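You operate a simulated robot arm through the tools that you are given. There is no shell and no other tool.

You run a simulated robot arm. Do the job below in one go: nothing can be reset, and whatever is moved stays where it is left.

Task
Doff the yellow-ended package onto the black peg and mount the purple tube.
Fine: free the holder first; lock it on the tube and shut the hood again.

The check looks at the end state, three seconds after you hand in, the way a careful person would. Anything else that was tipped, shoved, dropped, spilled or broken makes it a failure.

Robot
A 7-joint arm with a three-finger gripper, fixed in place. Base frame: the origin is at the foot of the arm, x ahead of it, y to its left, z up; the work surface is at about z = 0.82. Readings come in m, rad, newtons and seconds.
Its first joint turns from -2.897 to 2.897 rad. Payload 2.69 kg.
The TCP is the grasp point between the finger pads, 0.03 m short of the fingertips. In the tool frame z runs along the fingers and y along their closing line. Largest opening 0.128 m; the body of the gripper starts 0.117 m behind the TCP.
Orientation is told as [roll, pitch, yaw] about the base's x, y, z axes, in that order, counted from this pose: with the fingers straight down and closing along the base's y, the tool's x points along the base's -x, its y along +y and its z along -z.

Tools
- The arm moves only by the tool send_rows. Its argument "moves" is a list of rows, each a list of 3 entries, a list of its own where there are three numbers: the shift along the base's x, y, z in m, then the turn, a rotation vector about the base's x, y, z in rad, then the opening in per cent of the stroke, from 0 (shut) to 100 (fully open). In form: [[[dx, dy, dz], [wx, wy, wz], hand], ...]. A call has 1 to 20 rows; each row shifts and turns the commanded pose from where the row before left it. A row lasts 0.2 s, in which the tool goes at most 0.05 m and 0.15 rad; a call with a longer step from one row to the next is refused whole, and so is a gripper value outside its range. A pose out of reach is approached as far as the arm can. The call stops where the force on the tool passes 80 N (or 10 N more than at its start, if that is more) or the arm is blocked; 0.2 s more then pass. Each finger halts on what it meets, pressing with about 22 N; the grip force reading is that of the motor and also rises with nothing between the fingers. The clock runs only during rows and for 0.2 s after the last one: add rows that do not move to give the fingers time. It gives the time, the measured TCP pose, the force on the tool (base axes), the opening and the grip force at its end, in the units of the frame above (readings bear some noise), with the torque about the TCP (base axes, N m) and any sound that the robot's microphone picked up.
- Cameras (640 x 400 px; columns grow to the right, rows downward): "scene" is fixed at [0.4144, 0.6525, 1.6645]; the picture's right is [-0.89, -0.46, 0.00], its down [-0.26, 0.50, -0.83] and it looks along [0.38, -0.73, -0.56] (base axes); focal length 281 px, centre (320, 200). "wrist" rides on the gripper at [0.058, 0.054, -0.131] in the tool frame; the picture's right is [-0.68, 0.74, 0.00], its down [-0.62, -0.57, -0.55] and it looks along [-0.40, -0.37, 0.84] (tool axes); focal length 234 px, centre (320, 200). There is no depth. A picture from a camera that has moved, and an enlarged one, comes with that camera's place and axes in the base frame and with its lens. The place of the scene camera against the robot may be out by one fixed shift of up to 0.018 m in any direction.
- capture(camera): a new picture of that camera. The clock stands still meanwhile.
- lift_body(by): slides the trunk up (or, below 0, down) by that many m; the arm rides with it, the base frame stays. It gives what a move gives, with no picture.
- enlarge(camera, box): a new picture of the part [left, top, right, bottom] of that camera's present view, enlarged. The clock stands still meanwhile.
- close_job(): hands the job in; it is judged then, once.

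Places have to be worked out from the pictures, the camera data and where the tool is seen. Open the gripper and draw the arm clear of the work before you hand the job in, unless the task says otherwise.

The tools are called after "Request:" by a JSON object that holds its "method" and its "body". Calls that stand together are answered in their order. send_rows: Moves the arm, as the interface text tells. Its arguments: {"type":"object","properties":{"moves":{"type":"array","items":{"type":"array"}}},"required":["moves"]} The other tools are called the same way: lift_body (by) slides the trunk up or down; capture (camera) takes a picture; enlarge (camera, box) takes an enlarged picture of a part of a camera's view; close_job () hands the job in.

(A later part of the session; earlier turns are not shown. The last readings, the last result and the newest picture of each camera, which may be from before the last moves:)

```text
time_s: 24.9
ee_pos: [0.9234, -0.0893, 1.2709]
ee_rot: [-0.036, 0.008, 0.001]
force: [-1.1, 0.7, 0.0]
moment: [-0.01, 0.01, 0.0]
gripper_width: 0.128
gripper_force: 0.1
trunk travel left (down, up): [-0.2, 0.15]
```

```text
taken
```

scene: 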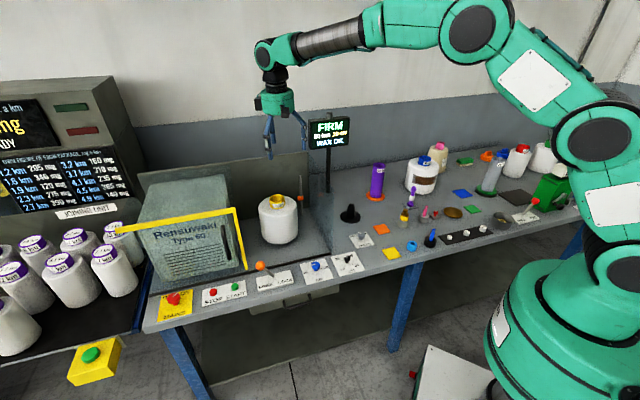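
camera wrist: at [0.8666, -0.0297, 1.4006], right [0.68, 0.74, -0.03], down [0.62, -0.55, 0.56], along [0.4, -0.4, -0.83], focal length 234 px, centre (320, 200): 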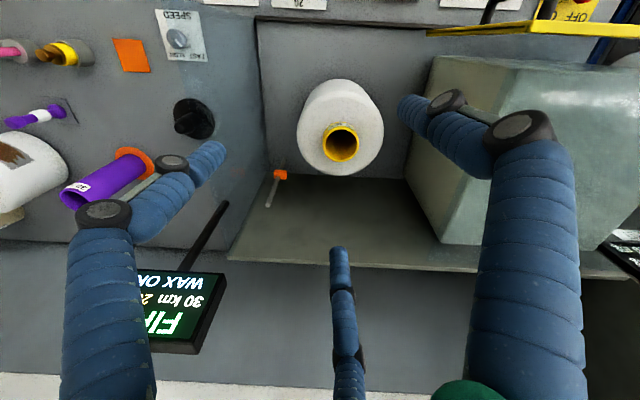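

Request:
{"method": "enlarge", "body": {"camera": "wrist", "box": [280, 60, 400, 190]}}

Request:
{"method": "enlarge", "body": {"camera": "scene", "box": [245, 185, 315, 255]}}

Request:
{"method": "enlarge", "body": {"camera": "wrist", "box": [50, 80, 230, 220]}}

```text
3.08 times, centred on (340, 125) of wrist
camera zoom: at [0.8666, -0.0297, 1.4006], right [0.68, 0.74, -0.03], down [0.62, -0.55, 0.56], along [0.4, -0.4, -0.83], focal length 720 px, centre (258, 431)
```

zoom: 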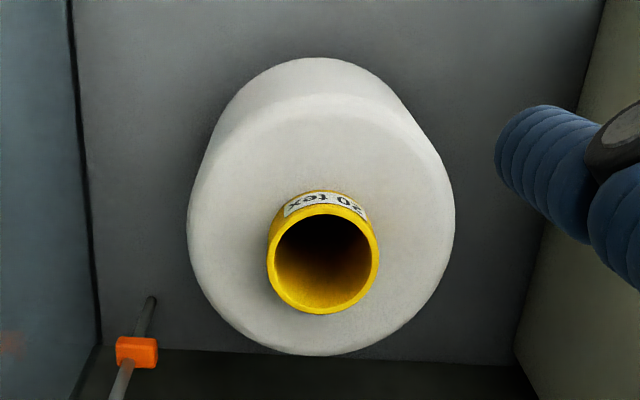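

```text
5.71 times, centred on (280, 220) of scene
camera zoom: at [0.4144, 0.6525, 1.6645], right [-0.89, -0.46, 0.0], down [-0.26, 0.5, -0.83], along [0.38, -0.73, -0.56], focal length 1607 px, centre (549, 86)
```

zoom: 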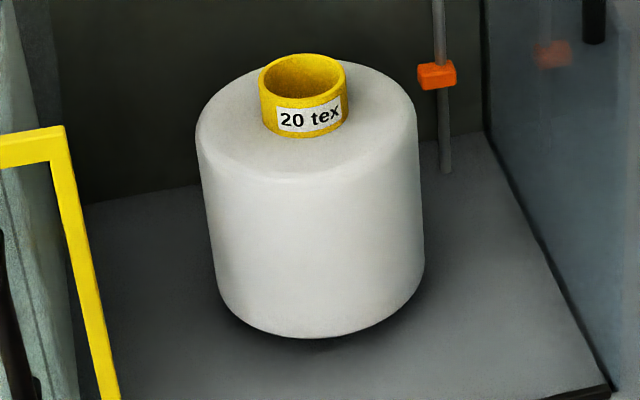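

```text
2.86 times, centred on (140, 150) of wrist
camera zoom: at [0.8666, -0.0297, 1.4006], right [0.68, 0.74, -0.03], down [0.62, -0.55, 0.56], along [0.4, -0.4, -0.83], focal length 669 px, centre (834, 343)
```

zoom: 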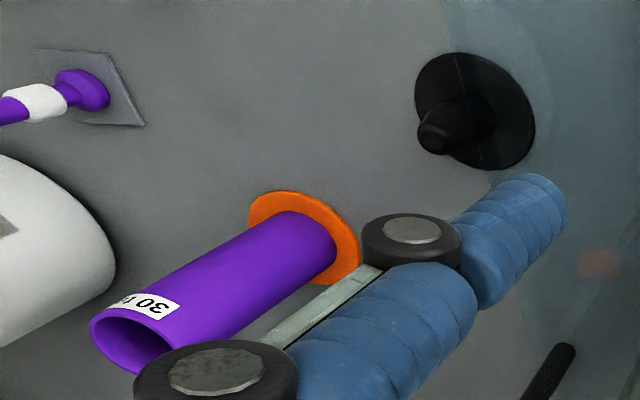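

The yellow tube end is centred at about (0.992, -0.111), top z ≈ 1.008, OD ≈ 63 mm, sticking ~28 mm out of the package. I straighten the tool and come above it with open fingers, checking reach.

Request:
{"method": "send_rows", "body": {"moves": [[[0.0137, -0.0043, -0.02], [0.036, -0.008, 0], 100], [[0.0137, -0.0043, -0.03], [0, 0, 0], 100], [[0.0137, -0.0043, -0.04], [0, 0, 0], 100], [[0.0137, -0.0043, -0.04], [0, 0, 0], 100], [[0.0137, -0.0043, -0.04], [0, 0, 0], 100], [[0, 0, 0], [0, 0, 0], 100]]}}

Request:
{"method": "capture", "body": {"camera": "wrist"}}

Request:
{"method": "enlarge", "body": {"camera": "scene", "box": [210, 140, 350, 260]}}

```text
time_s: 26.3
ee_pos: [0.9917, -0.1148, 1.0987]
ee_rot: [-0.001, -0.001, -0.003]
force: [0.9, 0.1, 0.2]
moment: [0.03, 0.07, 0.0]
gripper_width: 0.1282
gripper_force: 0.2
trunk travel left (down, up): [-0.2, 0.15]
```

```text
taken
camera wrist: at [0.9349, -0.0588, 1.2293], right [0.68, 0.73, 0.0], down [0.61, -0.57, 0.55], along [0.4, -0.37, -0.84], focal length 234 px, centre (320, 200)
```

wrist: 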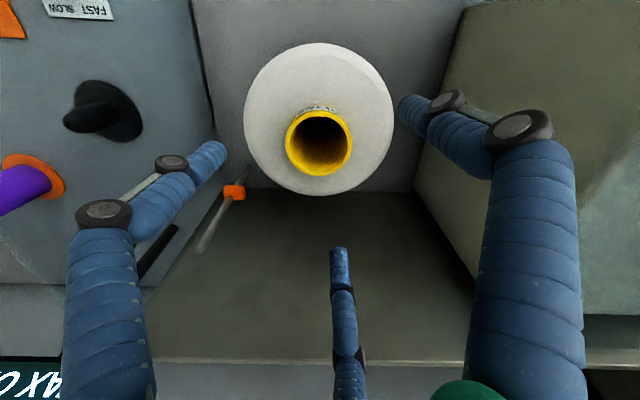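

```text
3.33 times, centred on (280, 200) of scene
camera zoom: at [0.4144, 0.6525, 1.6645], right [-0.89, -0.46, 0.0], down [-0.26, 0.5, -0.83], along [0.38, -0.73, -0.56], focal length 938 px, centre (453, 200)
```

zoom: 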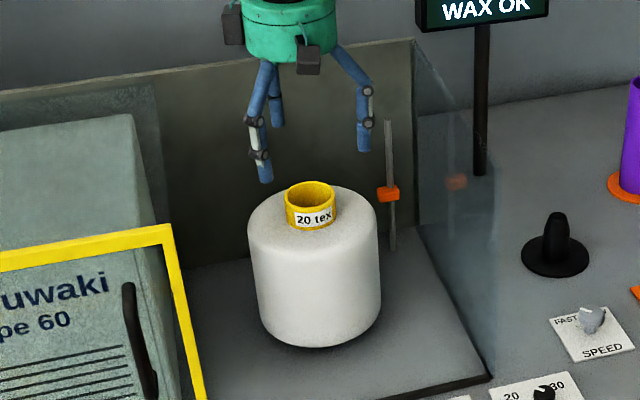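

Reach is fine. I enlarge to pin the tube's centre accurately relative to the fingers.

Request:
{"method": "enlarge", "body": {"camera": "wrist", "box": [270, 90, 370, 190]}}

```text
4.00 times, centred on (320, 140) of wrist
camera zoom: at [0.9349, -0.0588, 1.2293], right [0.68, 0.73, 0.0], down [0.61, -0.57, 0.55], along [0.4, -0.37, -0.84], focal length 937 px, centre (320, 440)
```

zoom: 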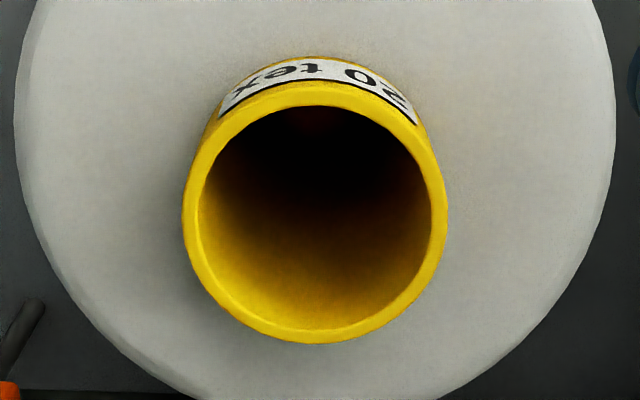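

The tube centre is ~(0.992, -0.113), OD ≈ 65 mm. I descend so the fingertips reach just above the package shoulder.

Request:
{"method": "send_rows", "body": {"moves": [[[0, 0.002, -0.03], [0, 0, 0], 100], [[0, 0, -0.03], [0, 0, 0], 100], [[0, 0, -0.015], [0, 0, 0], 100], [[0, 0, -0.008], [0, 0, 0], 100], [[0, 0, 0], [0, 0, 0], 100]]}}

Request:
{"method": "capture", "body": {"camera": "wrist"}}

Request:
{"method": "enlarge", "body": {"camera": "scene", "box": [230, 150, 330, 250]}}

```text
time_s: 27.5
ee_pos: [0.9917, -0.1098, 1.0158]
ee_rot: [0.001, -0.003, -0.001]
force: [-0.7, 0.1, -0.1]
moment: [-0.01, 0.04, -0.01]
gripper_width: 0.1283
gripper_force: 0.2
trunk travel left (down, up): [-0.2, 0.15]
```

```text
taken
camera wrist: at [0.934, -0.0552, 1.1471], right [0.68, 0.73, 0.0], down [0.61, -0.57, 0.55], along [0.4, -0.37, -0.84], focal length 234 px, centre (320, 200)
```

wrist: 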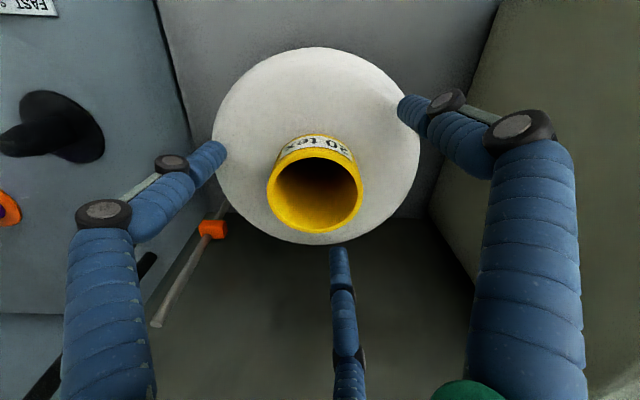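

```text
4.00 times, centred on (280, 200) of scene
camera zoom: at [0.4144, 0.6525, 1.6645], right [-0.89, -0.46, 0.0], down [-0.26, 0.5, -0.83], along [0.38, -0.73, -0.56], focal length 1125 px, centre (480, 200)
```

zoom: 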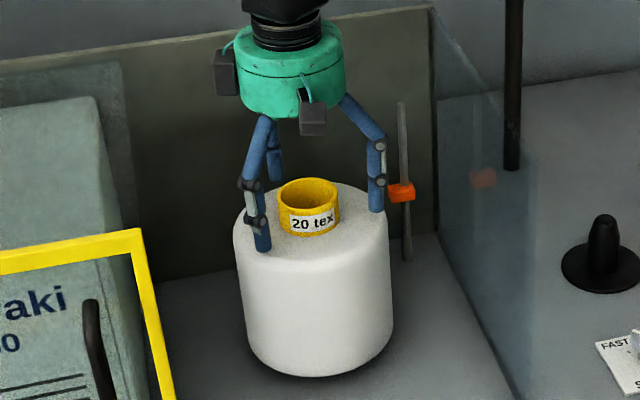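

Fingers are around the tube, no contact. I centre by 3 mm and close on the tube end.

Request:
{"method": "send_rows", "body": {"moves": [[[0.001, -0.003, 0], [0, 0, 0], 100], [[0, 0, 0], [0, 0, 0], 70], [[0, 0, 0], [0, 0, 0], 55], [[0, 0, 0], [0, 0, 0], 45], [[0, 0, 0], [0, 0, 0], 40], [[0, 0, 0], [0, 0, 0], 40]]}}

Request:
{"method": "capture", "body": {"camera": "wrist"}}

```text
time_s: 28.9
ee_pos: [0.9907, -0.114, 1.0195]
ee_rot: [0.001, -0.002, -0.002]
force: [-8.2, -1.5, 14.4]
moment: [-0.34, 0.76, 0.04]
gripper_width: 0.0618
gripper_force: 21.6
trunk travel left (down, up): [-0.2, 0.15]
```

```text
taken
camera wrist: at [0.934, -0.0588, 1.1495], right [0.68, 0.73, 0.0], down [0.61, -0.57, 0.55], along [0.41, -0.37, -0.83], focal length 234 px, centre (320, 200)
```

wrist: 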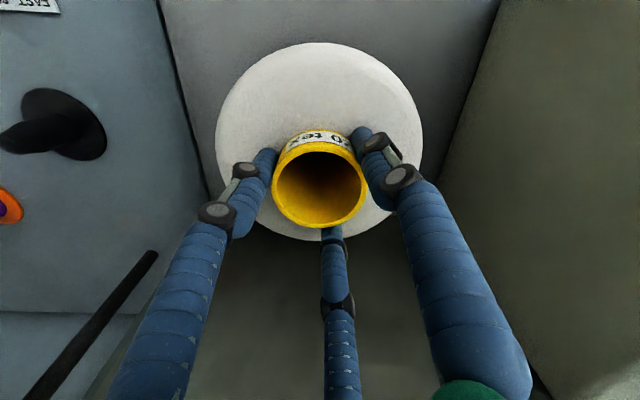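

Gripped at 62 mm; there is a slight upward reaction from the shoulder. I lift slowly to see that the holder lets go and read the weight.

Request:
{"method": "send_rows", "body": {"moves": [[[0, 0, 0.003], [0, 0, 0], 30], [[0, 0, 0.005], [0, 0, 0], 30], [[0, 0, 0.007], [0, 0, 0], 30], [[0, 0, 0.01], [0, 0, 0], 30]]}}

Request:
{"method": "capture", "body": {"camera": "wrist"}}

Request:
{"method": "enlarge", "body": {"camera": "scene", "box": [230, 150, 330, 250]}}

```text
time_s: 29.9
ee_pos: [0.9917, -0.1142, 1.0412]
ee_rot: [0.0, 0.001, -0.003]
force: [0.2, -0.6, -11.0]
moment: [-0.02, 0.0, 0.03]
gripper_width: 0.0601
gripper_force: 22.5
trunk travel left (down, up): [-0.2, 0.15]
```

```text
taken
camera wrist: at [0.9347, -0.0594, 1.1717], right [0.68, 0.73, 0.0], down [0.61, -0.57, 0.55], along [0.4, -0.37, -0.84], focal length 234 px, centre (320, 200)
```

wrist: 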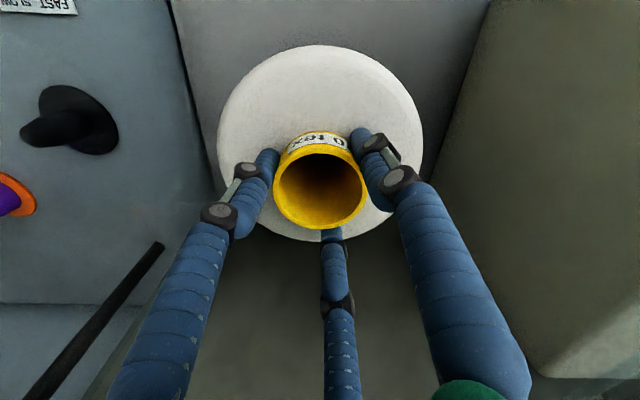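

```text
4.00 times, centred on (280, 200) of scene
camera zoom: at [0.4144, 0.6525, 1.6645], right [-0.89, -0.46, 0.0], down [-0.26, 0.5, -0.83], along [0.38, -0.73, -0.56], focal length 1125 px, centre (480, 200)
```

zoom: 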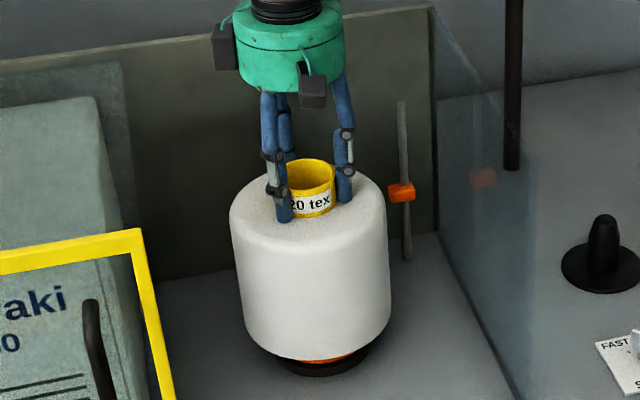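

The holder released it: the package hangs freely (~11 N) and the black holder with an orange collar shows below. I keep lifting straight up.

Request:
{"method": "send_rows", "body": {"moves": [[[0, 0, 0.015], [0, 0, 0], 30], [[0, 0, 0.015], [0, 0, 0], 30], [[0, 0, 0.02], [0, 0, 0], 30], [[0, 0, 0.02], [0, 0, 0], 30], [[0, 0, 0.02], [0, 0, 0], 30], [[0, 0, 0.02], [0, 0, 0], 30]]}}

Request:
{"method": "enlarge", "body": {"camera": "scene", "box": [220, 130, 340, 270]}}

Request:
{"method": "capture", "body": {"camera": "wrist"}}

```text
time_s: 31.3
ee_pos: [0.9908, -0.1146, 1.1514]
ee_rot: [0.001, -0.002, -0.001]
force: [0.4, 0.2, -10.8]
moment: [0.01, -0.02, -0.02]
gripper_width: 0.06
gripper_force: 22.1
trunk travel left (down, up): [-0.2, 0.15]
```

```text
2.86 times, centred on (280, 200) of scene
camera zoom: at [0.4144, 0.6525, 1.6645], right [-0.89, -0.46, 0.0], down [-0.26, 0.5, -0.83], along [0.38, -0.73, -0.56], focal length 804 px, centre (434, 200)
```

zoom: 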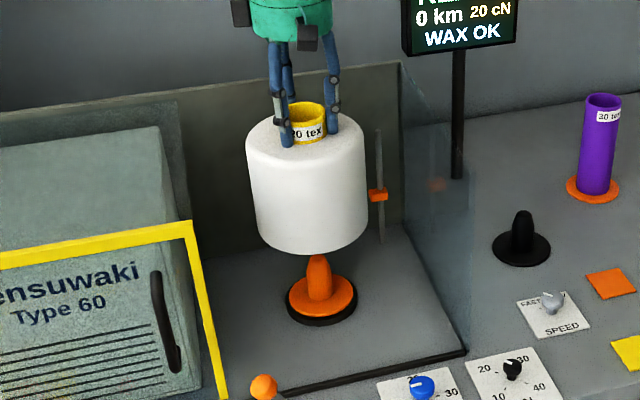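

```text
taken
camera wrist: at [0.9339, -0.06, 1.2821], right [0.68, 0.73, 0.0], down [0.61, -0.57, 0.55], along [0.4, -0.37, -0.84], focal length 234 px, centre (320, 200)
```

wrist: 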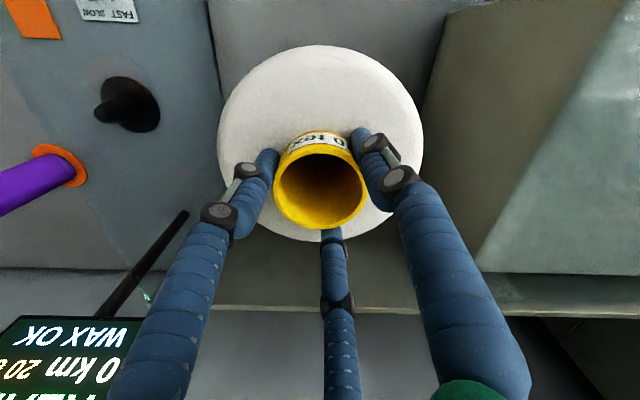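

The orange holder stub is now bare and visible. Quick look at the display and the holder before travelling.

Request:
{"method": "enlarge", "body": {"camera": "scene", "box": [300, 105, 360, 155]}}

Request:
{"method": "enlarge", "body": {"camera": "scene", "box": [255, 190, 305, 250]}}

Request:
{"method": "enlarge", "body": {"camera": "scene", "box": [330, 150, 400, 240]}}

```text
8.00 times, centred on (330, 130) of scene
camera zoom: at [0.4144, 0.6525, 1.6645], right [-0.89, -0.46, 0.0], down [-0.26, 0.5, -0.83], along [0.38, -0.73, -0.56], focal length 2250 px, centre (240, 760)
```

zoom: 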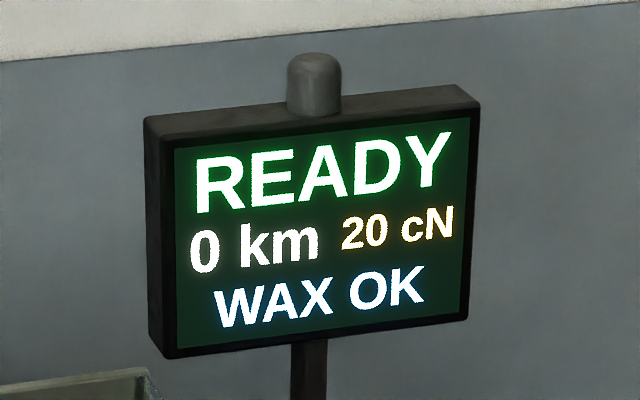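

```text
6.67 times, centred on (280, 220) of scene
camera zoom: at [0.4144, 0.6525, 1.6645], right [-0.89, -0.46, 0.0], down [-0.26, 0.5, -0.83], along [0.38, -0.73, -0.56], focal length 1875 px, centre (587, 67)
```

zoom: 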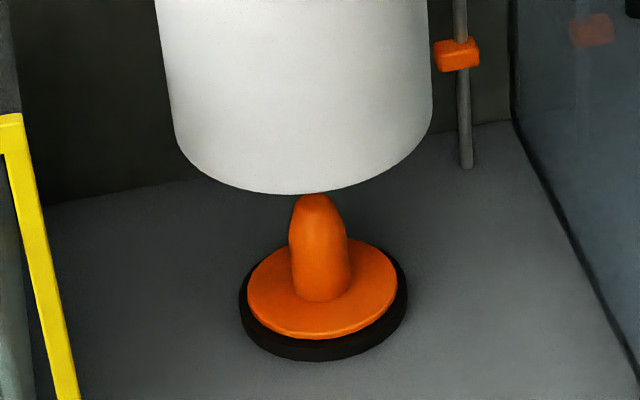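

```text
4.44 times, centred on (365, 195) of scene
camera zoom: at [0.4144, 0.6525, 1.6645], right [-0.89, -0.46, 0.0], down [-0.26, 0.5, -0.83], along [0.38, -0.73, -0.56], focal length 1250 px, centre (120, 222)
```

zoom: 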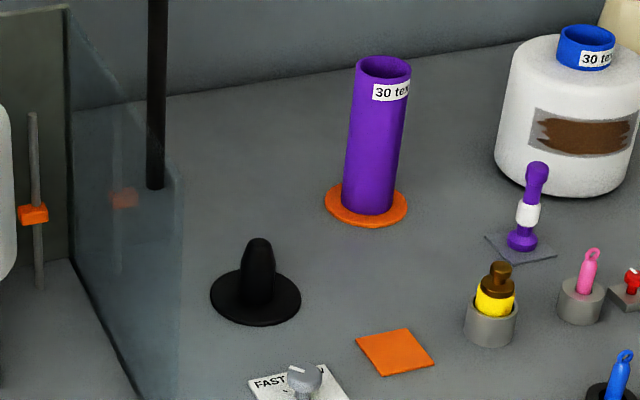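

Display shows READY. Now I carry the package out through the open front (toward -d), raised a bit, keeping it clear of the side pane and lever.

Request:
{"method": "send_rows", "body": {"moves": [[[0, 0, 0.01], [0, 0, 0], 30], [[-0.003, 0.003, 0.01], [0, 0, 0], 30], [[-0.01, 0.01, 0], [0, 0, 0], 30], [[-0.0175, 0.0175, 0], [0, 0, 0], 30], [[-0.02, 0.02, 0], [0, 0, 0], 30], [[-0.02, 0.02, 0], [0, 0, 0], 30], [[-0.02, 0.02, 0], [0, 0, 0], 30], [[-0.02, 0.02, 0], [0, 0, 0], 30], [[-0.02, 0.02, 0], [0, 0, 0], 30], [[-0.02, 0.02, 0], [0, 0, 0], 30], [[-0.02, 0.02, 0], [0, 0, 0], 30], [[-0.02, 0.02, 0], [0, 0, 0], 30], [[-0.02, 0.02, 0], [0, 0, 0], 30], [[-0.01, 0.01, 0], [0, 0, 0], 30], [[-0.003, 0.003, 0], [0, 0, 0], 30]]}}

Request:
{"method": "capture", "body": {"camera": "scene"}}

Request:
{"method": "capture", "body": {"camera": "wrist"}}

```text
time_s: 34.5
ee_pos: [0.7692, 0.1096, 1.171]
ee_rot: [-0.001, 0.0, 0.0]
force: [0.8, -0.2, -11.4]
moment: [0.03, 0.0, -0.01]
gripper_width: 0.0599
gripper_force: 22.4
trunk travel left (down, up): [-0.2, 0.15]
```

```text
taken
```

scene: 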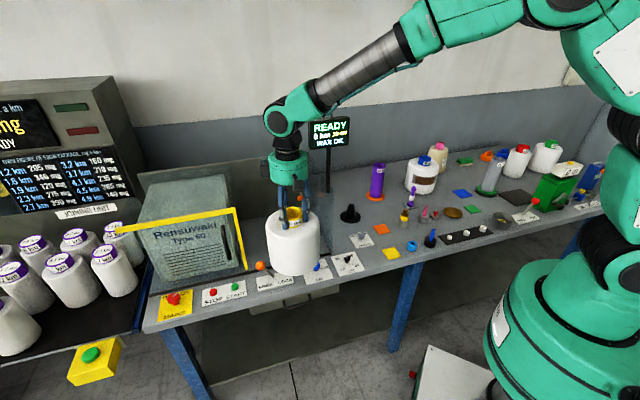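

```text
taken
camera wrist: at [0.7117, 0.1648, 1.3021], right [0.68, 0.73, 0.0], down [0.61, -0.57, 0.55], along [0.4, -0.37, -0.84], focal length 234 px, centre (320, 200)
```

wrist: 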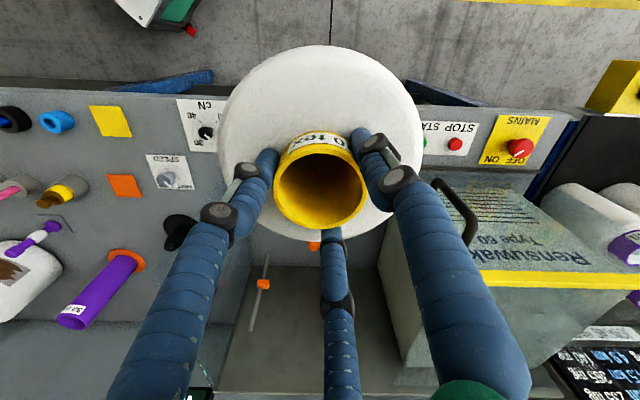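

Package is in front of the machine, steady. Next, along the table edge toward the peg's column.

Request:
{"method": "send_rows", "body": {"moves": [[[-0.005, -0.005, 0], [0, 0, 0], 30], [[-0.0125, -0.0125, 0], [0, 0, 0], 30], [[-0.02, -0.02, 0], [0, 0, 0], 30], [[-0.02, -0.02, 0], [0, 0, 0], 30], [[-0.02, -0.02, 0], [0, 0, 0], 30], [[-0.02, -0.02, 0], [0, 0, 0], 30], [[-0.02, -0.02, 0], [0, 0, 0], 30], [[-0.02, -0.02, 0], [0, 0, 0], 30], [[-0.02, -0.02, 0], [0, 0, 0], 30], [[-0.02, -0.02, 0], [0, 0, 0], 30], [[-0.02, -0.02, 0], [0, 0, 0], 30], [[-0.02, -0.02, 0], [0, 0, 0], 30], [[-0.02, -0.02, 0], [0, 0, 0], 30], [[-0.0075, -0.0075, 0], [0, 0, 0], 30], [[-0.002, -0.002, 0], [0, 0, 0], 30]]}}

Request:
{"method": "capture", "body": {"camera": "wrist"}}

Request:
{"method": "capture", "body": {"camera": "scene"}}

```text
time_s: 37.7
ee_pos: [0.5224, -0.1373, 1.1702]
ee_rot: [0.0, -0.003, -0.003]
force: [1.0, -0.6, -10.7]
moment: [-0.03, 0.0, 0.0]
gripper_width: 0.0601
gripper_force: 22.0
trunk travel left (down, up): [-0.2, 0.15]
```

```text
taken
camera wrist: at [0.4645, -0.0825, 1.3015], right [0.68, 0.73, 0.0], down [0.61, -0.57, 0.55], along [0.4, -0.37, -0.84], focal length 234 px, centre (320, 200)
```

wrist: 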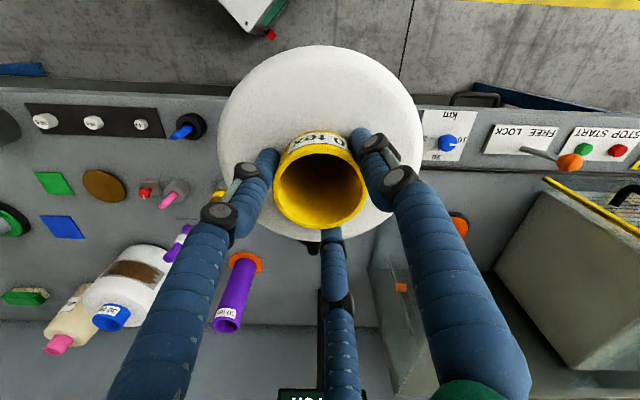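

```text
taken
```

scene: 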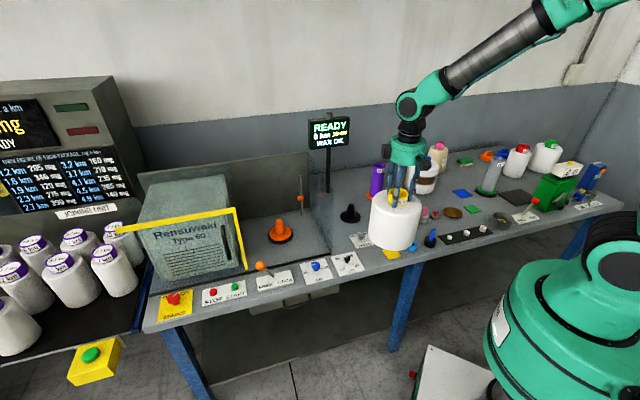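

The package travels stably. I now go straight in (+d) to hover over the black peg, which I place at about (0.761, -0.376).

Request:
{"method": "send_rows", "body": {"moves": [[[0.005, -0.005, 0], [0, 0, 0], 30], [[0.0125, -0.0125, 0], [0, 0, 0], 30], [[0.02, -0.02, 0], [0, 0, 0], 30], [[0.02, -0.02, 0], [0, 0, 0], 30], [[0.02, -0.02, 0], [0, 0, 0], 30], [[0.02, -0.02, 0], [0, 0, 0], 30], [[0.02, -0.02, 0], [0, 0, 0], 30], [[0.02, -0.02, 0], [0, 0, 0], 30], [[0.02, -0.02, 0], [0, 0, 0], 30], [[0.02, -0.02, 0], [0, 0, 0], 30], [[0.02, -0.02, 0], [0, 0, 0], 30], [[0.02, -0.02, 0], [0, 0, 0], 30], [[0.0125, -0.0125, 0], [0, 0, 0], 30], [[0.0086, -0.0087, 0], [0, 0, 0], 30], [[0, 0, 0], [0, 0, 0], 30]]}}

Request:
{"method": "enlarge", "body": {"camera": "scene", "box": [300, 120, 400, 240]}}

Request:
{"method": "capture", "body": {"camera": "wrist"}}

```text
time_s: 40.9
ee_pos: [0.7607, -0.3768, 1.1718]
ee_rot: [0.001, -0.002, -0.002]
force: [0.5, -0.9, -10.4]
moment: [0.01, 0.02, -0.02]
gripper_width: 0.06
gripper_force: 22.1
trunk travel left (down, up): [-0.2, 0.15]
```

```text
3.33 times, centred on (350, 180) of scene
camera zoom: at [0.4144, 0.6525, 1.6645], right [-0.89, -0.46, 0.0], down [-0.26, 0.5, -0.83], along [0.38, -0.73, -0.56], focal length 938 px, centre (220, 267)
```

zoom: 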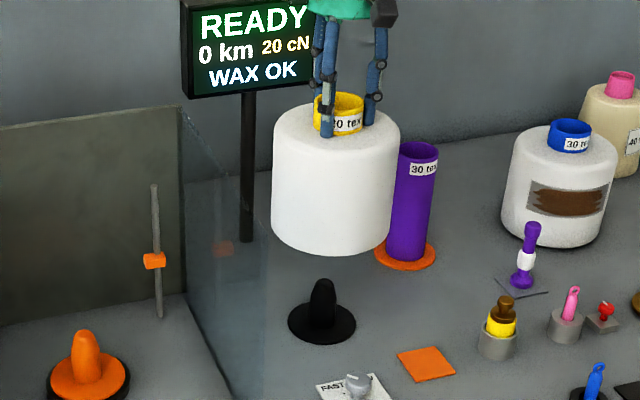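

```text
taken
camera wrist: at [0.7041, -0.3226, 1.3023], right [0.68, 0.73, 0.0], down [0.61, -0.57, 0.55], along [0.4, -0.37, -0.84], focal length 234 px, centre (320, 200)
```

wrist: 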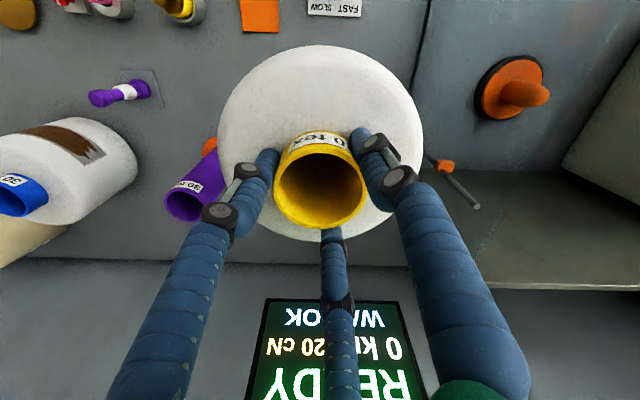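

Lateral alignment in the scene view is within ~2 mm; I want a finer check in depth, so I enlarge the rim, the peg and the holder.

Request:
{"method": "enlarge", "body": {"camera": "scene", "box": [330, 135, 380, 165]}}

Request:
{"method": "enlarge", "body": {"camera": "scene", "box": [325, 195, 375, 230]}}

Request:
{"method": "enlarge", "body": {"camera": "scene", "box": [255, 212, 305, 247]}}

Request:
{"method": "enlarge", "body": {"camera": "wrist", "box": [460, 40, 570, 140]}}

```text
12.80 times, centred on (355, 150) of scene
camera zoom: at [0.4144, 0.6525, 1.6645], right [-0.89, -0.46, 0.0], down [-0.26, 0.5, -0.83], along [0.38, -0.73, -0.56], focal length 3600 px, centre (-128, 840)
```

zoom: 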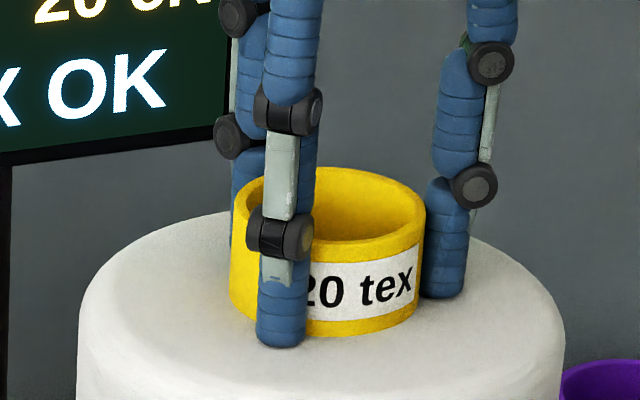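

```text
11.43 times, centred on (350, 212) of scene
camera zoom: at [0.4144, 0.6525, 1.6645], right [-0.89, -0.46, 0.0], down [-0.26, 0.5, -0.83], along [0.38, -0.73, -0.56], focal length 3214 px, centre (-23, 57)
```

zoom: 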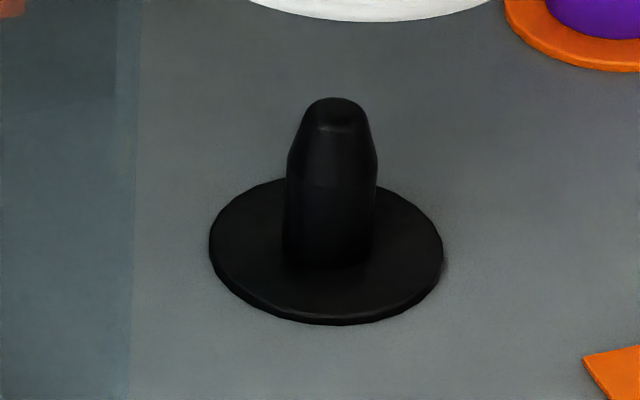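

```text
11.43 times, centred on (280, 230) of scene
camera zoom: at [0.4144, 0.6525, 1.6645], right [-0.89, -0.46, 0.0], down [-0.26, 0.5, -0.83], along [0.38, -0.73, -0.56], focal length 3214 px, centre (777, -137)
```

zoom: 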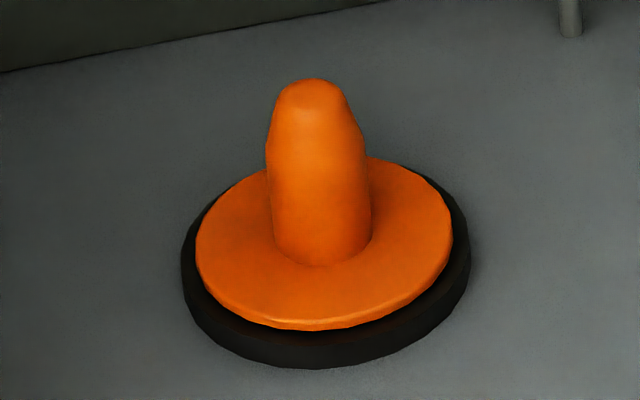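

```text
4.00 times, centred on (515, 90) of wrist
camera zoom: at [0.7041, -0.3226, 1.3023], right [0.68, 0.73, 0.0], down [0.61, -0.57, 0.55], along [0.4, -0.37, -0.84], focal length 937 px, centre (-460, 640)
```

zoom: 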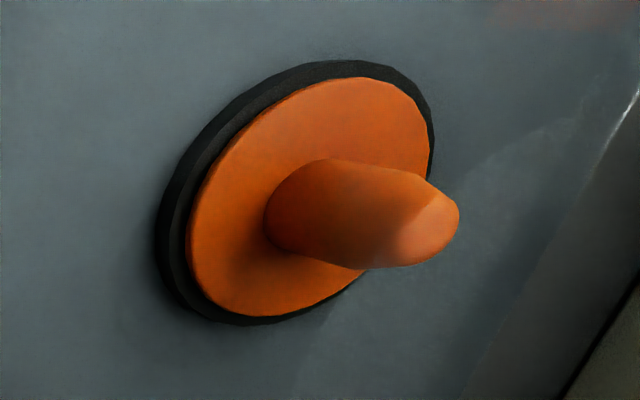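

I check the rim's centre relative to the TCP in the wrist view to know the tube axis offset in the grip.

Request:
{"method": "enlarge", "body": {"camera": "wrist", "box": [260, 120, 380, 240]}}

Request:
{"method": "enlarge", "body": {"camera": "scene", "box": [325, 140, 385, 230]}}

```text
3.33 times, centred on (320, 180) of wrist
camera zoom: at [0.7041, -0.3226, 1.3023], right [0.68, 0.73, 0.0], down [0.61, -0.57, 0.55], along [0.4, -0.37, -0.84], focal length 781 px, centre (320, 267)
```

zoom: 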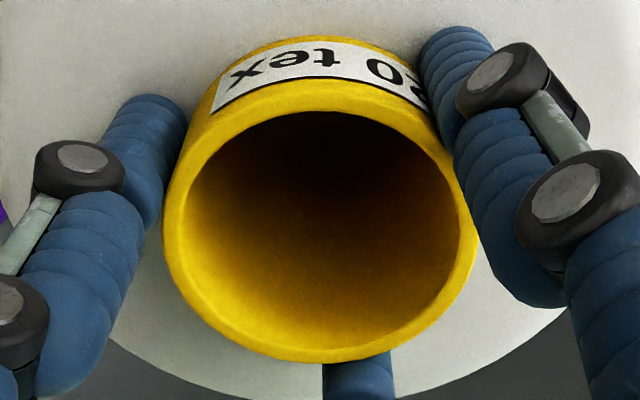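

```text
4.44 times, centred on (355, 185) of scene
camera zoom: at [0.4144, 0.6525, 1.6645], right [-0.89, -0.46, 0.0], down [-0.26, 0.5, -0.83], along [0.38, -0.73, -0.56], focal length 1250 px, centre (164, 267)
```

zoom: 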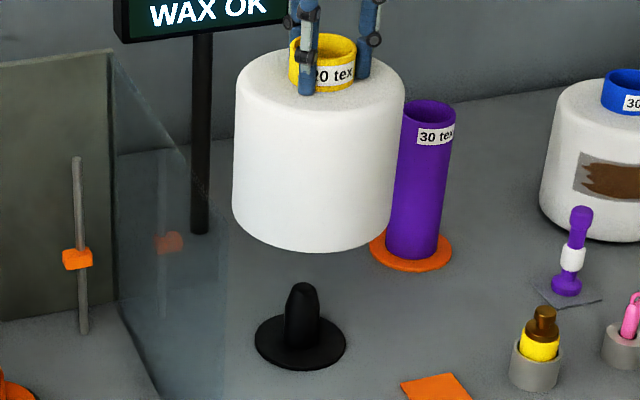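

The tube axis is within ~1 mm of the TCP and both camera checks put the peg under it within ~3 mm (clearance is ~8 mm). I descend, slowing near the peg top.

Request:
{"method": "send_rows", "body": {"moves": [[[-0.0005, 0.0005, -0.015], [0, 0, 0], 30], [[0, 0, -0.02], [0, 0, 0], 30], [[0, 0, -0.02], [0, 0, 0], 30], [[0, 0, -0.02], [0, 0, 0], 30], [[0, 0, -0.015], [0, 0, 0], 30], [[0, 0, -0.01], [0, 0, 0], 30], [[0, 0, 0], [0, 0, 0], 30]]}}

Request:
{"method": "enlarge", "body": {"camera": "scene", "box": [320, 150, 390, 230]}}

```text
time_s: 42.5
ee_pos: [0.7589, -0.3764, 1.071]
ee_rot: [0.001, -0.001, -0.003]
force: [0.5, -0.3, -12.1]
moment: [-0.01, 0.05, -0.01]
gripper_width: 0.0601
gripper_force: 21.7
trunk travel left (down, up): [-0.2, 0.15]
```

```text
5.00 times, centred on (355, 190) of scene
camera zoom: at [0.4144, 0.6525, 1.6645], right [-0.89, -0.46, 0.0], down [-0.26, 0.5, -0.83], along [0.38, -0.73, -0.56], focal length 1406 px, centre (145, 250)
```

zoom: 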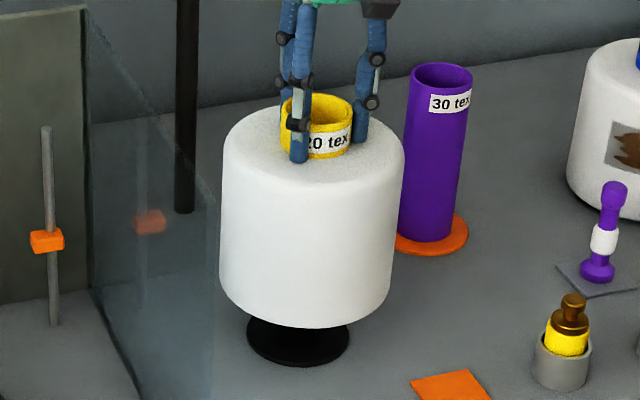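

Aligned over the peg. I lower in small steps watching the vertical force.

Request:
{"method": "send_rows", "body": {"moves": [[[0, 0, -0.008], [0, 0, 0], 30], [[0, 0, -0.008], [0, 0, 0], 30], [[0, 0, -0.008], [0, 0, 0], 30], [[0, 0, -0.008], [0, 0, 0], 30]]}}

Request:
{"method": "enlarge", "body": {"camera": "scene", "box": [320, 150, 390, 230]}}

```text
time_s: 43.5
ee_pos: [0.7591, -0.3767, 1.0394]
ee_rot: [0.003, -0.001, -0.001]
force: [0.2, -0.1, -11.1]
moment: [0.0, 0.03, -0.02]
gripper_width: 0.0597
gripper_force: 22.4
trunk travel left (down, up): [-0.2, 0.15]
```

```text
5.00 times, centred on (355, 190) of scene
camera zoom: at [0.4144, 0.6525, 1.6645], right [-0.89, -0.46, 0.0], down [-0.26, 0.5, -0.83], along [0.38, -0.73, -0.56], focal length 1406 px, centre (145, 250)
```

zoom: 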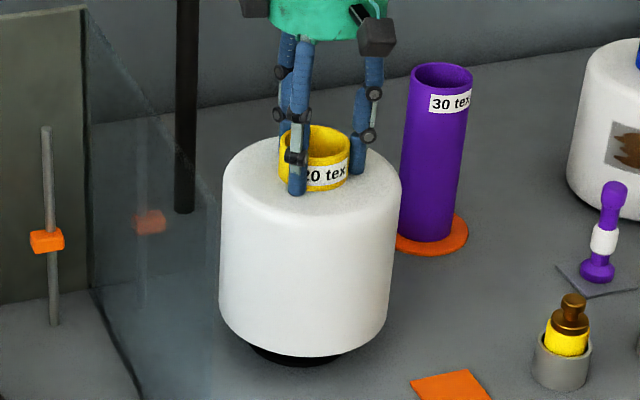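

Still free hanging and sliding over the stub. Continue down gently.

Request:
{"method": "send_rows", "body": {"moves": [[[0, 0, -0.006], [0, 0, 0], 30], [[0, 0, -0.006], [0, 0, 0], 30], [[0, 0, -0.006], [0, 0, 0], 30], [[0, 0, -0.006], [0, 0, 0], 30]]}}

```text
time_s: 44.5
ee_pos: [0.7605, -0.3772, 1.0151]
ee_rot: [0.002, -0.001, -0.002]
force: [-1.1, 0.7, -10.6]
moment: [0.01, 0.0, -0.02]
gripper_width: 0.0603
gripper_force: 21.7
trunk travel left (down, up): [-0.2, 0.15]
```

Weight still fully carried; I lower on in 4 mm steps.

Request:
{"method": "send_rows", "body": {"moves": [[[0, 0, -0.004], [0, 0, 0], 30], [[0, 0, -0.004], [0, 0, 0], 30], [[0, 0, -0.003], [0, 0, 0], 30]]}}

Request:
{"method": "enlarge", "body": {"camera": "scene", "box": [320, 150, 390, 230]}}

```text
time_s: 45.3
ee_pos: [0.7616, -0.3772, 1.0061]
ee_rot: [0.001, -0.001, -0.002]
force: [-3.6, 2.0, -2.3]
moment: [-0.03, 0.28, -0.02]
gripper_width: 0.0603
gripper_force: 22.5
trunk travel left (down, up): [-0.2, 0.15]
```

```text
5.00 times, centred on (355, 190) of scene
camera zoom: at [0.4144, 0.6525, 1.6645], right [-0.89, -0.46, 0.0], down [-0.26, 0.5, -0.83], along [0.38, -0.73, -0.56], focal length 1406 px, centre (145, 250)
```

zoom: 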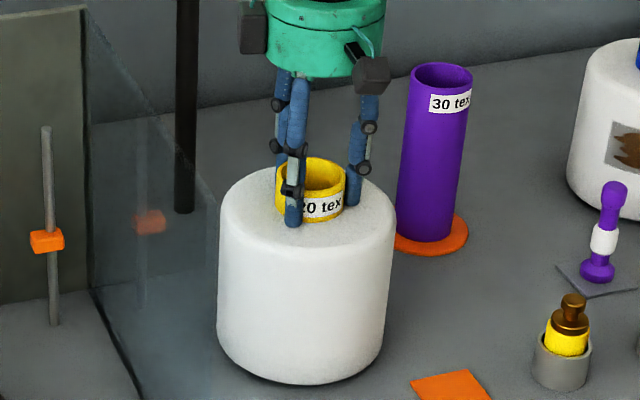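

It has seated on the peg disc (weight now taken by the peg). I lower 1 mm more and open the fingers, then rise.

Request:
{"method": "send_rows", "body": {"moves": [[[0, 0, -0.001], [0, 0, 0], 30], [[0, 0, 0], [0, 0, 0], 48], [[0, 0, 0], [0, 0, 0], 60], [[0, 0, 0], [0, 0, 0], 85], [[0, 0, 0], [0, 0, 0], 100], [[0, 0, 0], [0, 0, 0], 100]]}}

Request:
{"method": "capture", "body": {"camera": "wrist"}}

```text
time_s: 46.7
ee_pos: [0.7602, -0.3762, 1.004]
ee_rot: [0.001, -0.002, -0.003]
force: [0.1, -0.1, -0.2]
moment: [0.03, -0.03, 0.01]
gripper_width: 0.1278
gripper_force: 0.0
trunk travel left (down, up): [-0.2, 0.15]
```

```text
taken
camera wrist: at [0.7029, -0.3215, 1.1351], right [0.68, 0.73, 0.0], down [0.61, -0.57, 0.55], along [0.4, -0.37, -0.84], focal length 234 px, centre (320, 200)
```

wrist: 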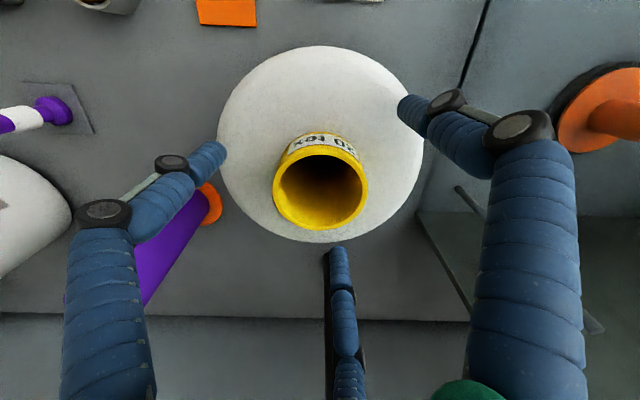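

The package stands upright on the peg. I rise straight up and move toward the purple tube for a look.

Request:
{"method": "send_rows", "body": {"moves": [[[0, 0, 0.02], [0, 0, 0], 100], [[0, 0, 0.03], [0, 0, 0], 100], [[0, 0, 0.04], [0, 0, 0], 100], [[0, 0, 0.04], [0, 0, 0], 100], [[0, 0, 0.04], [0, 0, 0], 100], [[-0.01, -0.03, 0.02], [0, 0, 0], 100], [[-0.02, -0.04, 0], [0, 0, 0], 100], [[-0.02, -0.04, 0], [0, 0, 0], 100], [[-0.02, -0.04, 0], [0, 0, 0], 100], [[0, 0, 0], [0, 0, 0], 100]]}}

Request:
{"method": "capture", "body": {"camera": "wrist"}}

Request:
{"method": "capture", "body": {"camera": "scene"}}

```text
time_s: 48.9
ee_pos: [0.6886, -0.5275, 1.1926]
ee_rot: [0.002, -0.001, -0.002]
force: [-0.9, -0.4, -0.2]
moment: [0.06, -0.05, 0.0]
gripper_width: 0.1283
gripper_force: 0.0
trunk travel left (down, up): [-0.2, 0.15]
```

```text
taken
camera wrist: at [0.6315, -0.4731, 1.3243], right [0.68, 0.73, 0.0], down [0.61, -0.57, 0.55], along [0.41, -0.37, -0.84], focal length 234 px, centre (320, 200)
```

wrist: 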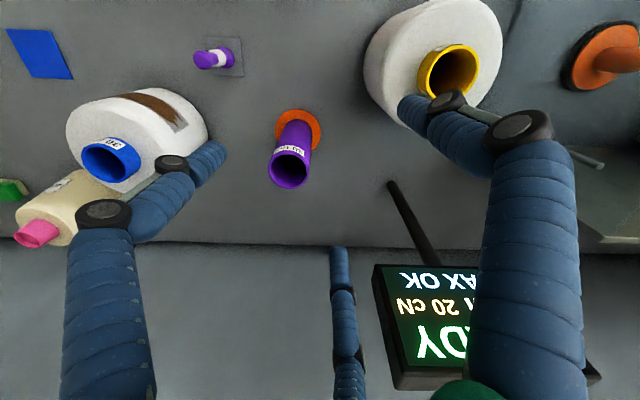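

```text
taken
```

scene: 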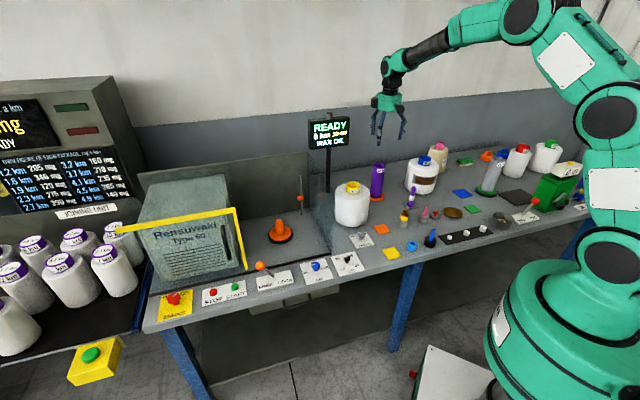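

Request:
{"method": "enlarge", "body": {"camera": "wrist", "box": [245, 95, 345, 195]}}

Request:
{"method": "enlarge", "body": {"camera": "scene", "box": [320, 150, 400, 240]}}

```text
4.00 times, centred on (295, 145) of wrist
camera zoom: at [0.6315, -0.4731, 1.3243], right [0.68, 0.73, 0.0], down [0.61, -0.57, 0.55], along [0.41, -0.37, -0.84], focal length 937 px, centre (420, 420)
```

zoom: 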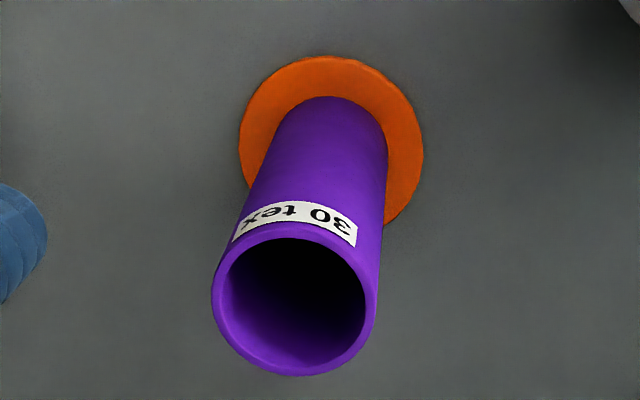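

```text
4.44 times, centred on (360, 195) of scene
camera zoom: at [0.4144, 0.6525, 1.6645], right [-0.89, -0.46, 0.0], down [-0.26, 0.5, -0.83], along [0.38, -0.73, -0.56], focal length 1250 px, centre (142, 222)
```

zoom: 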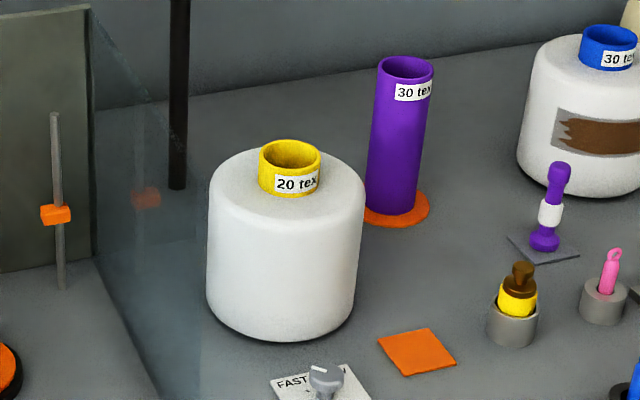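

The yellow-ended package sits properly on the peg. Purple tube: rim around (0.711, -0.61), z≈1.0–1.02. I move above it for a precise look.

Request:
{"method": "send_rows", "body": {"moves": [[[0.0075, -0.0275, -0.015], [0, 0, 0], 100], [[0.0075, -0.0275, -0.02], [0, 0, 0], 100], [[0.0074, -0.0275, -0.02], [0, 0, 0], 100], [[0, 0, 0], [0, 0, 0], 100]]}}

Request:
{"method": "enlarge", "body": {"camera": "wrist", "box": [260, 70, 390, 200]}}

Request:
{"method": "capture", "body": {"camera": "wrist"}}

```text
time_s: 49.9
ee_pos: [0.7114, -0.61, 1.139]
ee_rot: [0.0, 0.0, -0.002]
force: [0.7, -0.3, -0.4]
moment: [0.03, 0.0, -0.01]
gripper_width: 0.128
gripper_force: 0.0
trunk travel left (down, up): [-0.2, 0.15]
```

```text
3.08 times, centred on (325, 135) of wrist
camera zoom: at [0.6539, -0.5555, 1.2704], right [0.68, 0.73, 0.0], down [0.61, -0.57, 0.55], along [0.4, -0.37, -0.84], focal length 720 px, centre (305, 400)
```

zoom: 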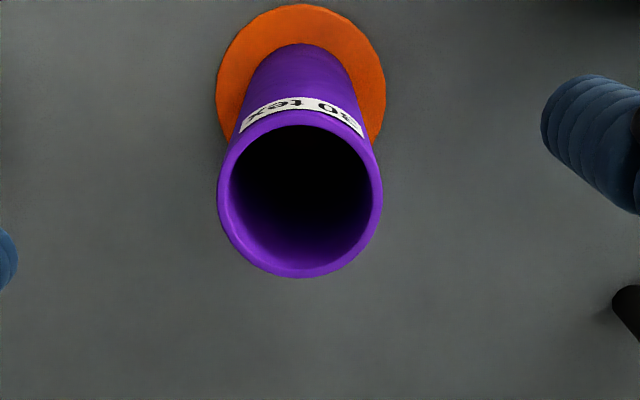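

```text
taken
camera wrist: at [0.6539, -0.5555, 1.2704], right [0.68, 0.73, 0.0], down [0.61, -0.57, 0.55], along [0.4, -0.37, -0.84], focal length 234 px, centre (320, 200)
```

wrist: 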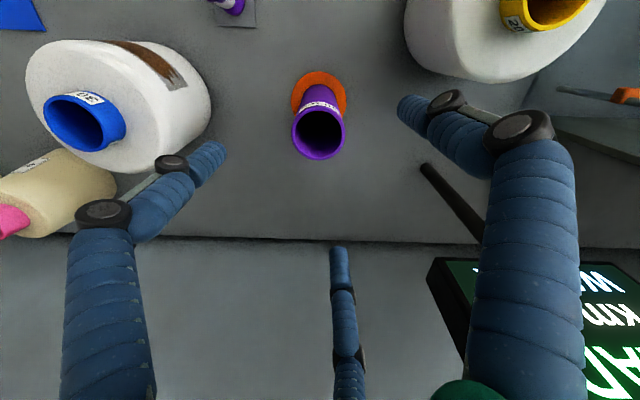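

The tube rim is centred under the TCP within ~1–2 mm (rim z ≈ 1.01). I lower the open fingers around its top.

Request:
{"method": "send_rows", "body": {"moves": [[[0, -0.001, -0.03], [0, 0, 0], 100], [[0, 0, -0.03], [0, 0, 0], 100], [[0, 0, -0.03], [0, 0, 0], 100], [[0, 0, -0.03], [0, 0, 0], 100], [[0, 0, -0.03], [0, 0, 0], 100], [[0, 0, 0], [0, 0, 0], 100]]}}

Request:
{"method": "capture", "body": {"camera": "wrist"}}

```text
time_s: 51.3
ee_pos: [0.7111, -0.6109, 0.9889]
ee_rot: [-0.001, -0.002, -0.002]
force: [0.2, 0.8, -0.4]
moment: [0.03, 0.05, 0.0]
gripper_width: 0.128
gripper_force: 0.1
trunk travel left (down, up): [-0.2, 0.15]
```

```text
taken
camera wrist: at [0.6544, -0.5554, 1.1199], right [0.68, 0.73, 0.0], down [0.61, -0.57, 0.55], along [0.4, -0.37, -0.84], focal length 234 px, centre (320, 200)
```

wrist: 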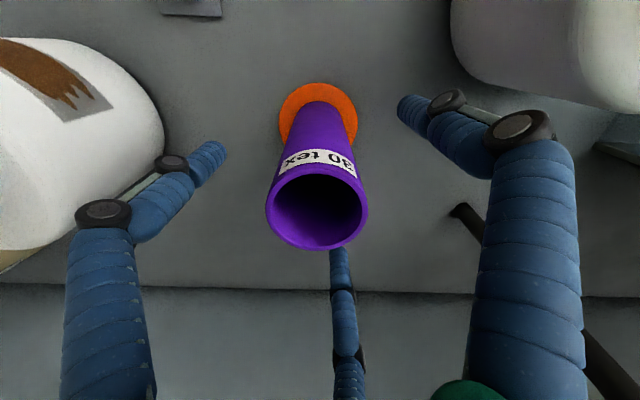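

Fingers straddle the tube ~15 mm below the rim. I close on it.

Request:
{"method": "send_rows", "body": {"moves": [[[0, 0, 0], [0, 0, 0], 70], [[0, 0, 0], [0, 0, 0], 52], [[0, 0, 0], [0, 0, 0], 42], [[0, 0, 0], [0, 0, 0], 36], [[0, 0, 0], [0, 0, 0], 30], [[0, 0, 0], [0, 0, 0], 30]]}}

Request:
{"method": "capture", "body": {"camera": "wrist"}}

```text
time_s: 52.7
ee_pos: [0.7117, -0.6102, 0.9888]
ee_rot: [0.0, -0.002, -0.002]
force: [1.2, -0.5, 1.3]
moment: [-0.07, -0.03, 0.01]
gripper_width: 0.0606
gripper_force: 21.5
trunk travel left (down, up): [-0.2, 0.15]
```

```text
taken
camera wrist: at [0.6541, -0.5552, 1.1203], right [0.68, 0.73, 0.0], down [0.61, -0.57, 0.55], along [0.4, -0.37, -0.84], focal length 234 px, centre (320, 200)
```

wrist: 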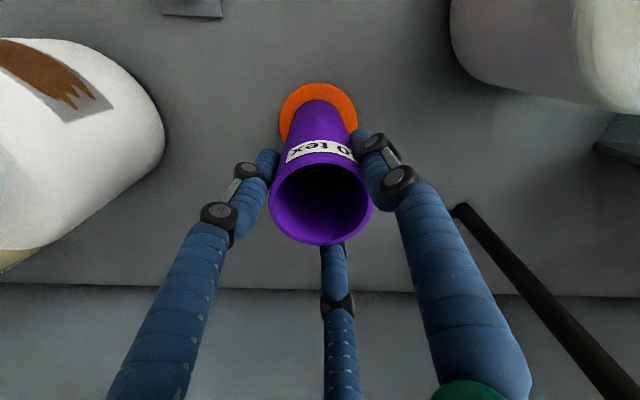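

Gripped (61 mm). I lift slowly and check that only the tube comes, not its stand.

Request:
{"method": "send_rows", "body": {"moves": [[[0, 0, 0.008], [0, 0, 0], 30], [[0, 0, 0.015], [0, 0, 0], 30], [[0, 0, 0.02], [0, 0, 0], 30], [[0, 0, 0.02], [0, 0, 0], 30], [[0, 0, 0], [0, 0, 0], 30]]}}

Request:
{"method": "enlarge", "body": {"camera": "scene", "box": [340, 130, 420, 220]}}

Request:
{"method": "capture", "body": {"camera": "wrist"}}

```text
time_s: 53.9
ee_pos: [0.7117, -0.6116, 1.0524]
ee_rot: [0.001, -0.002, -0.002]
force: [-0.4, -0.5, -1.1]
moment: [-0.01, -0.01, 0.03]
gripper_width: 0.0602
gripper_force: 21.8
trunk travel left (down, up): [-0.2, 0.15]
```

```text
4.44 times, centred on (380, 175) of scene
camera zoom: at [0.4144, 0.6525, 1.6645], right [-0.89, -0.46, 0.0], down [-0.26, 0.5, -0.83], along [0.38, -0.73, -0.56], focal length 1250 px, centre (53, 311)
```

zoom: 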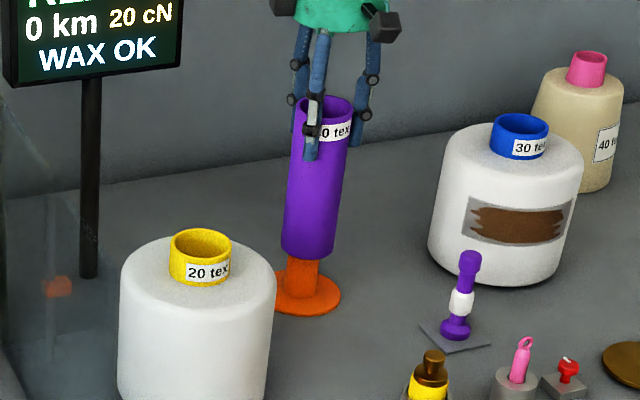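

```text
taken
camera wrist: at [0.6547, -0.5561, 1.1831], right [0.68, 0.73, 0.0], down [0.61, -0.57, 0.55], along [0.4, -0.37, -0.84], focal length 234 px, centre (320, 200)
```

wrist: 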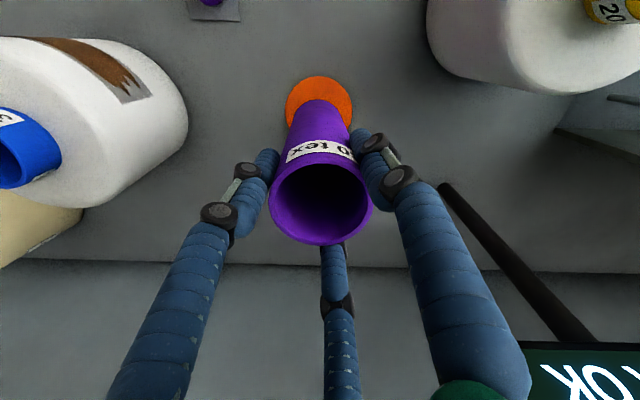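

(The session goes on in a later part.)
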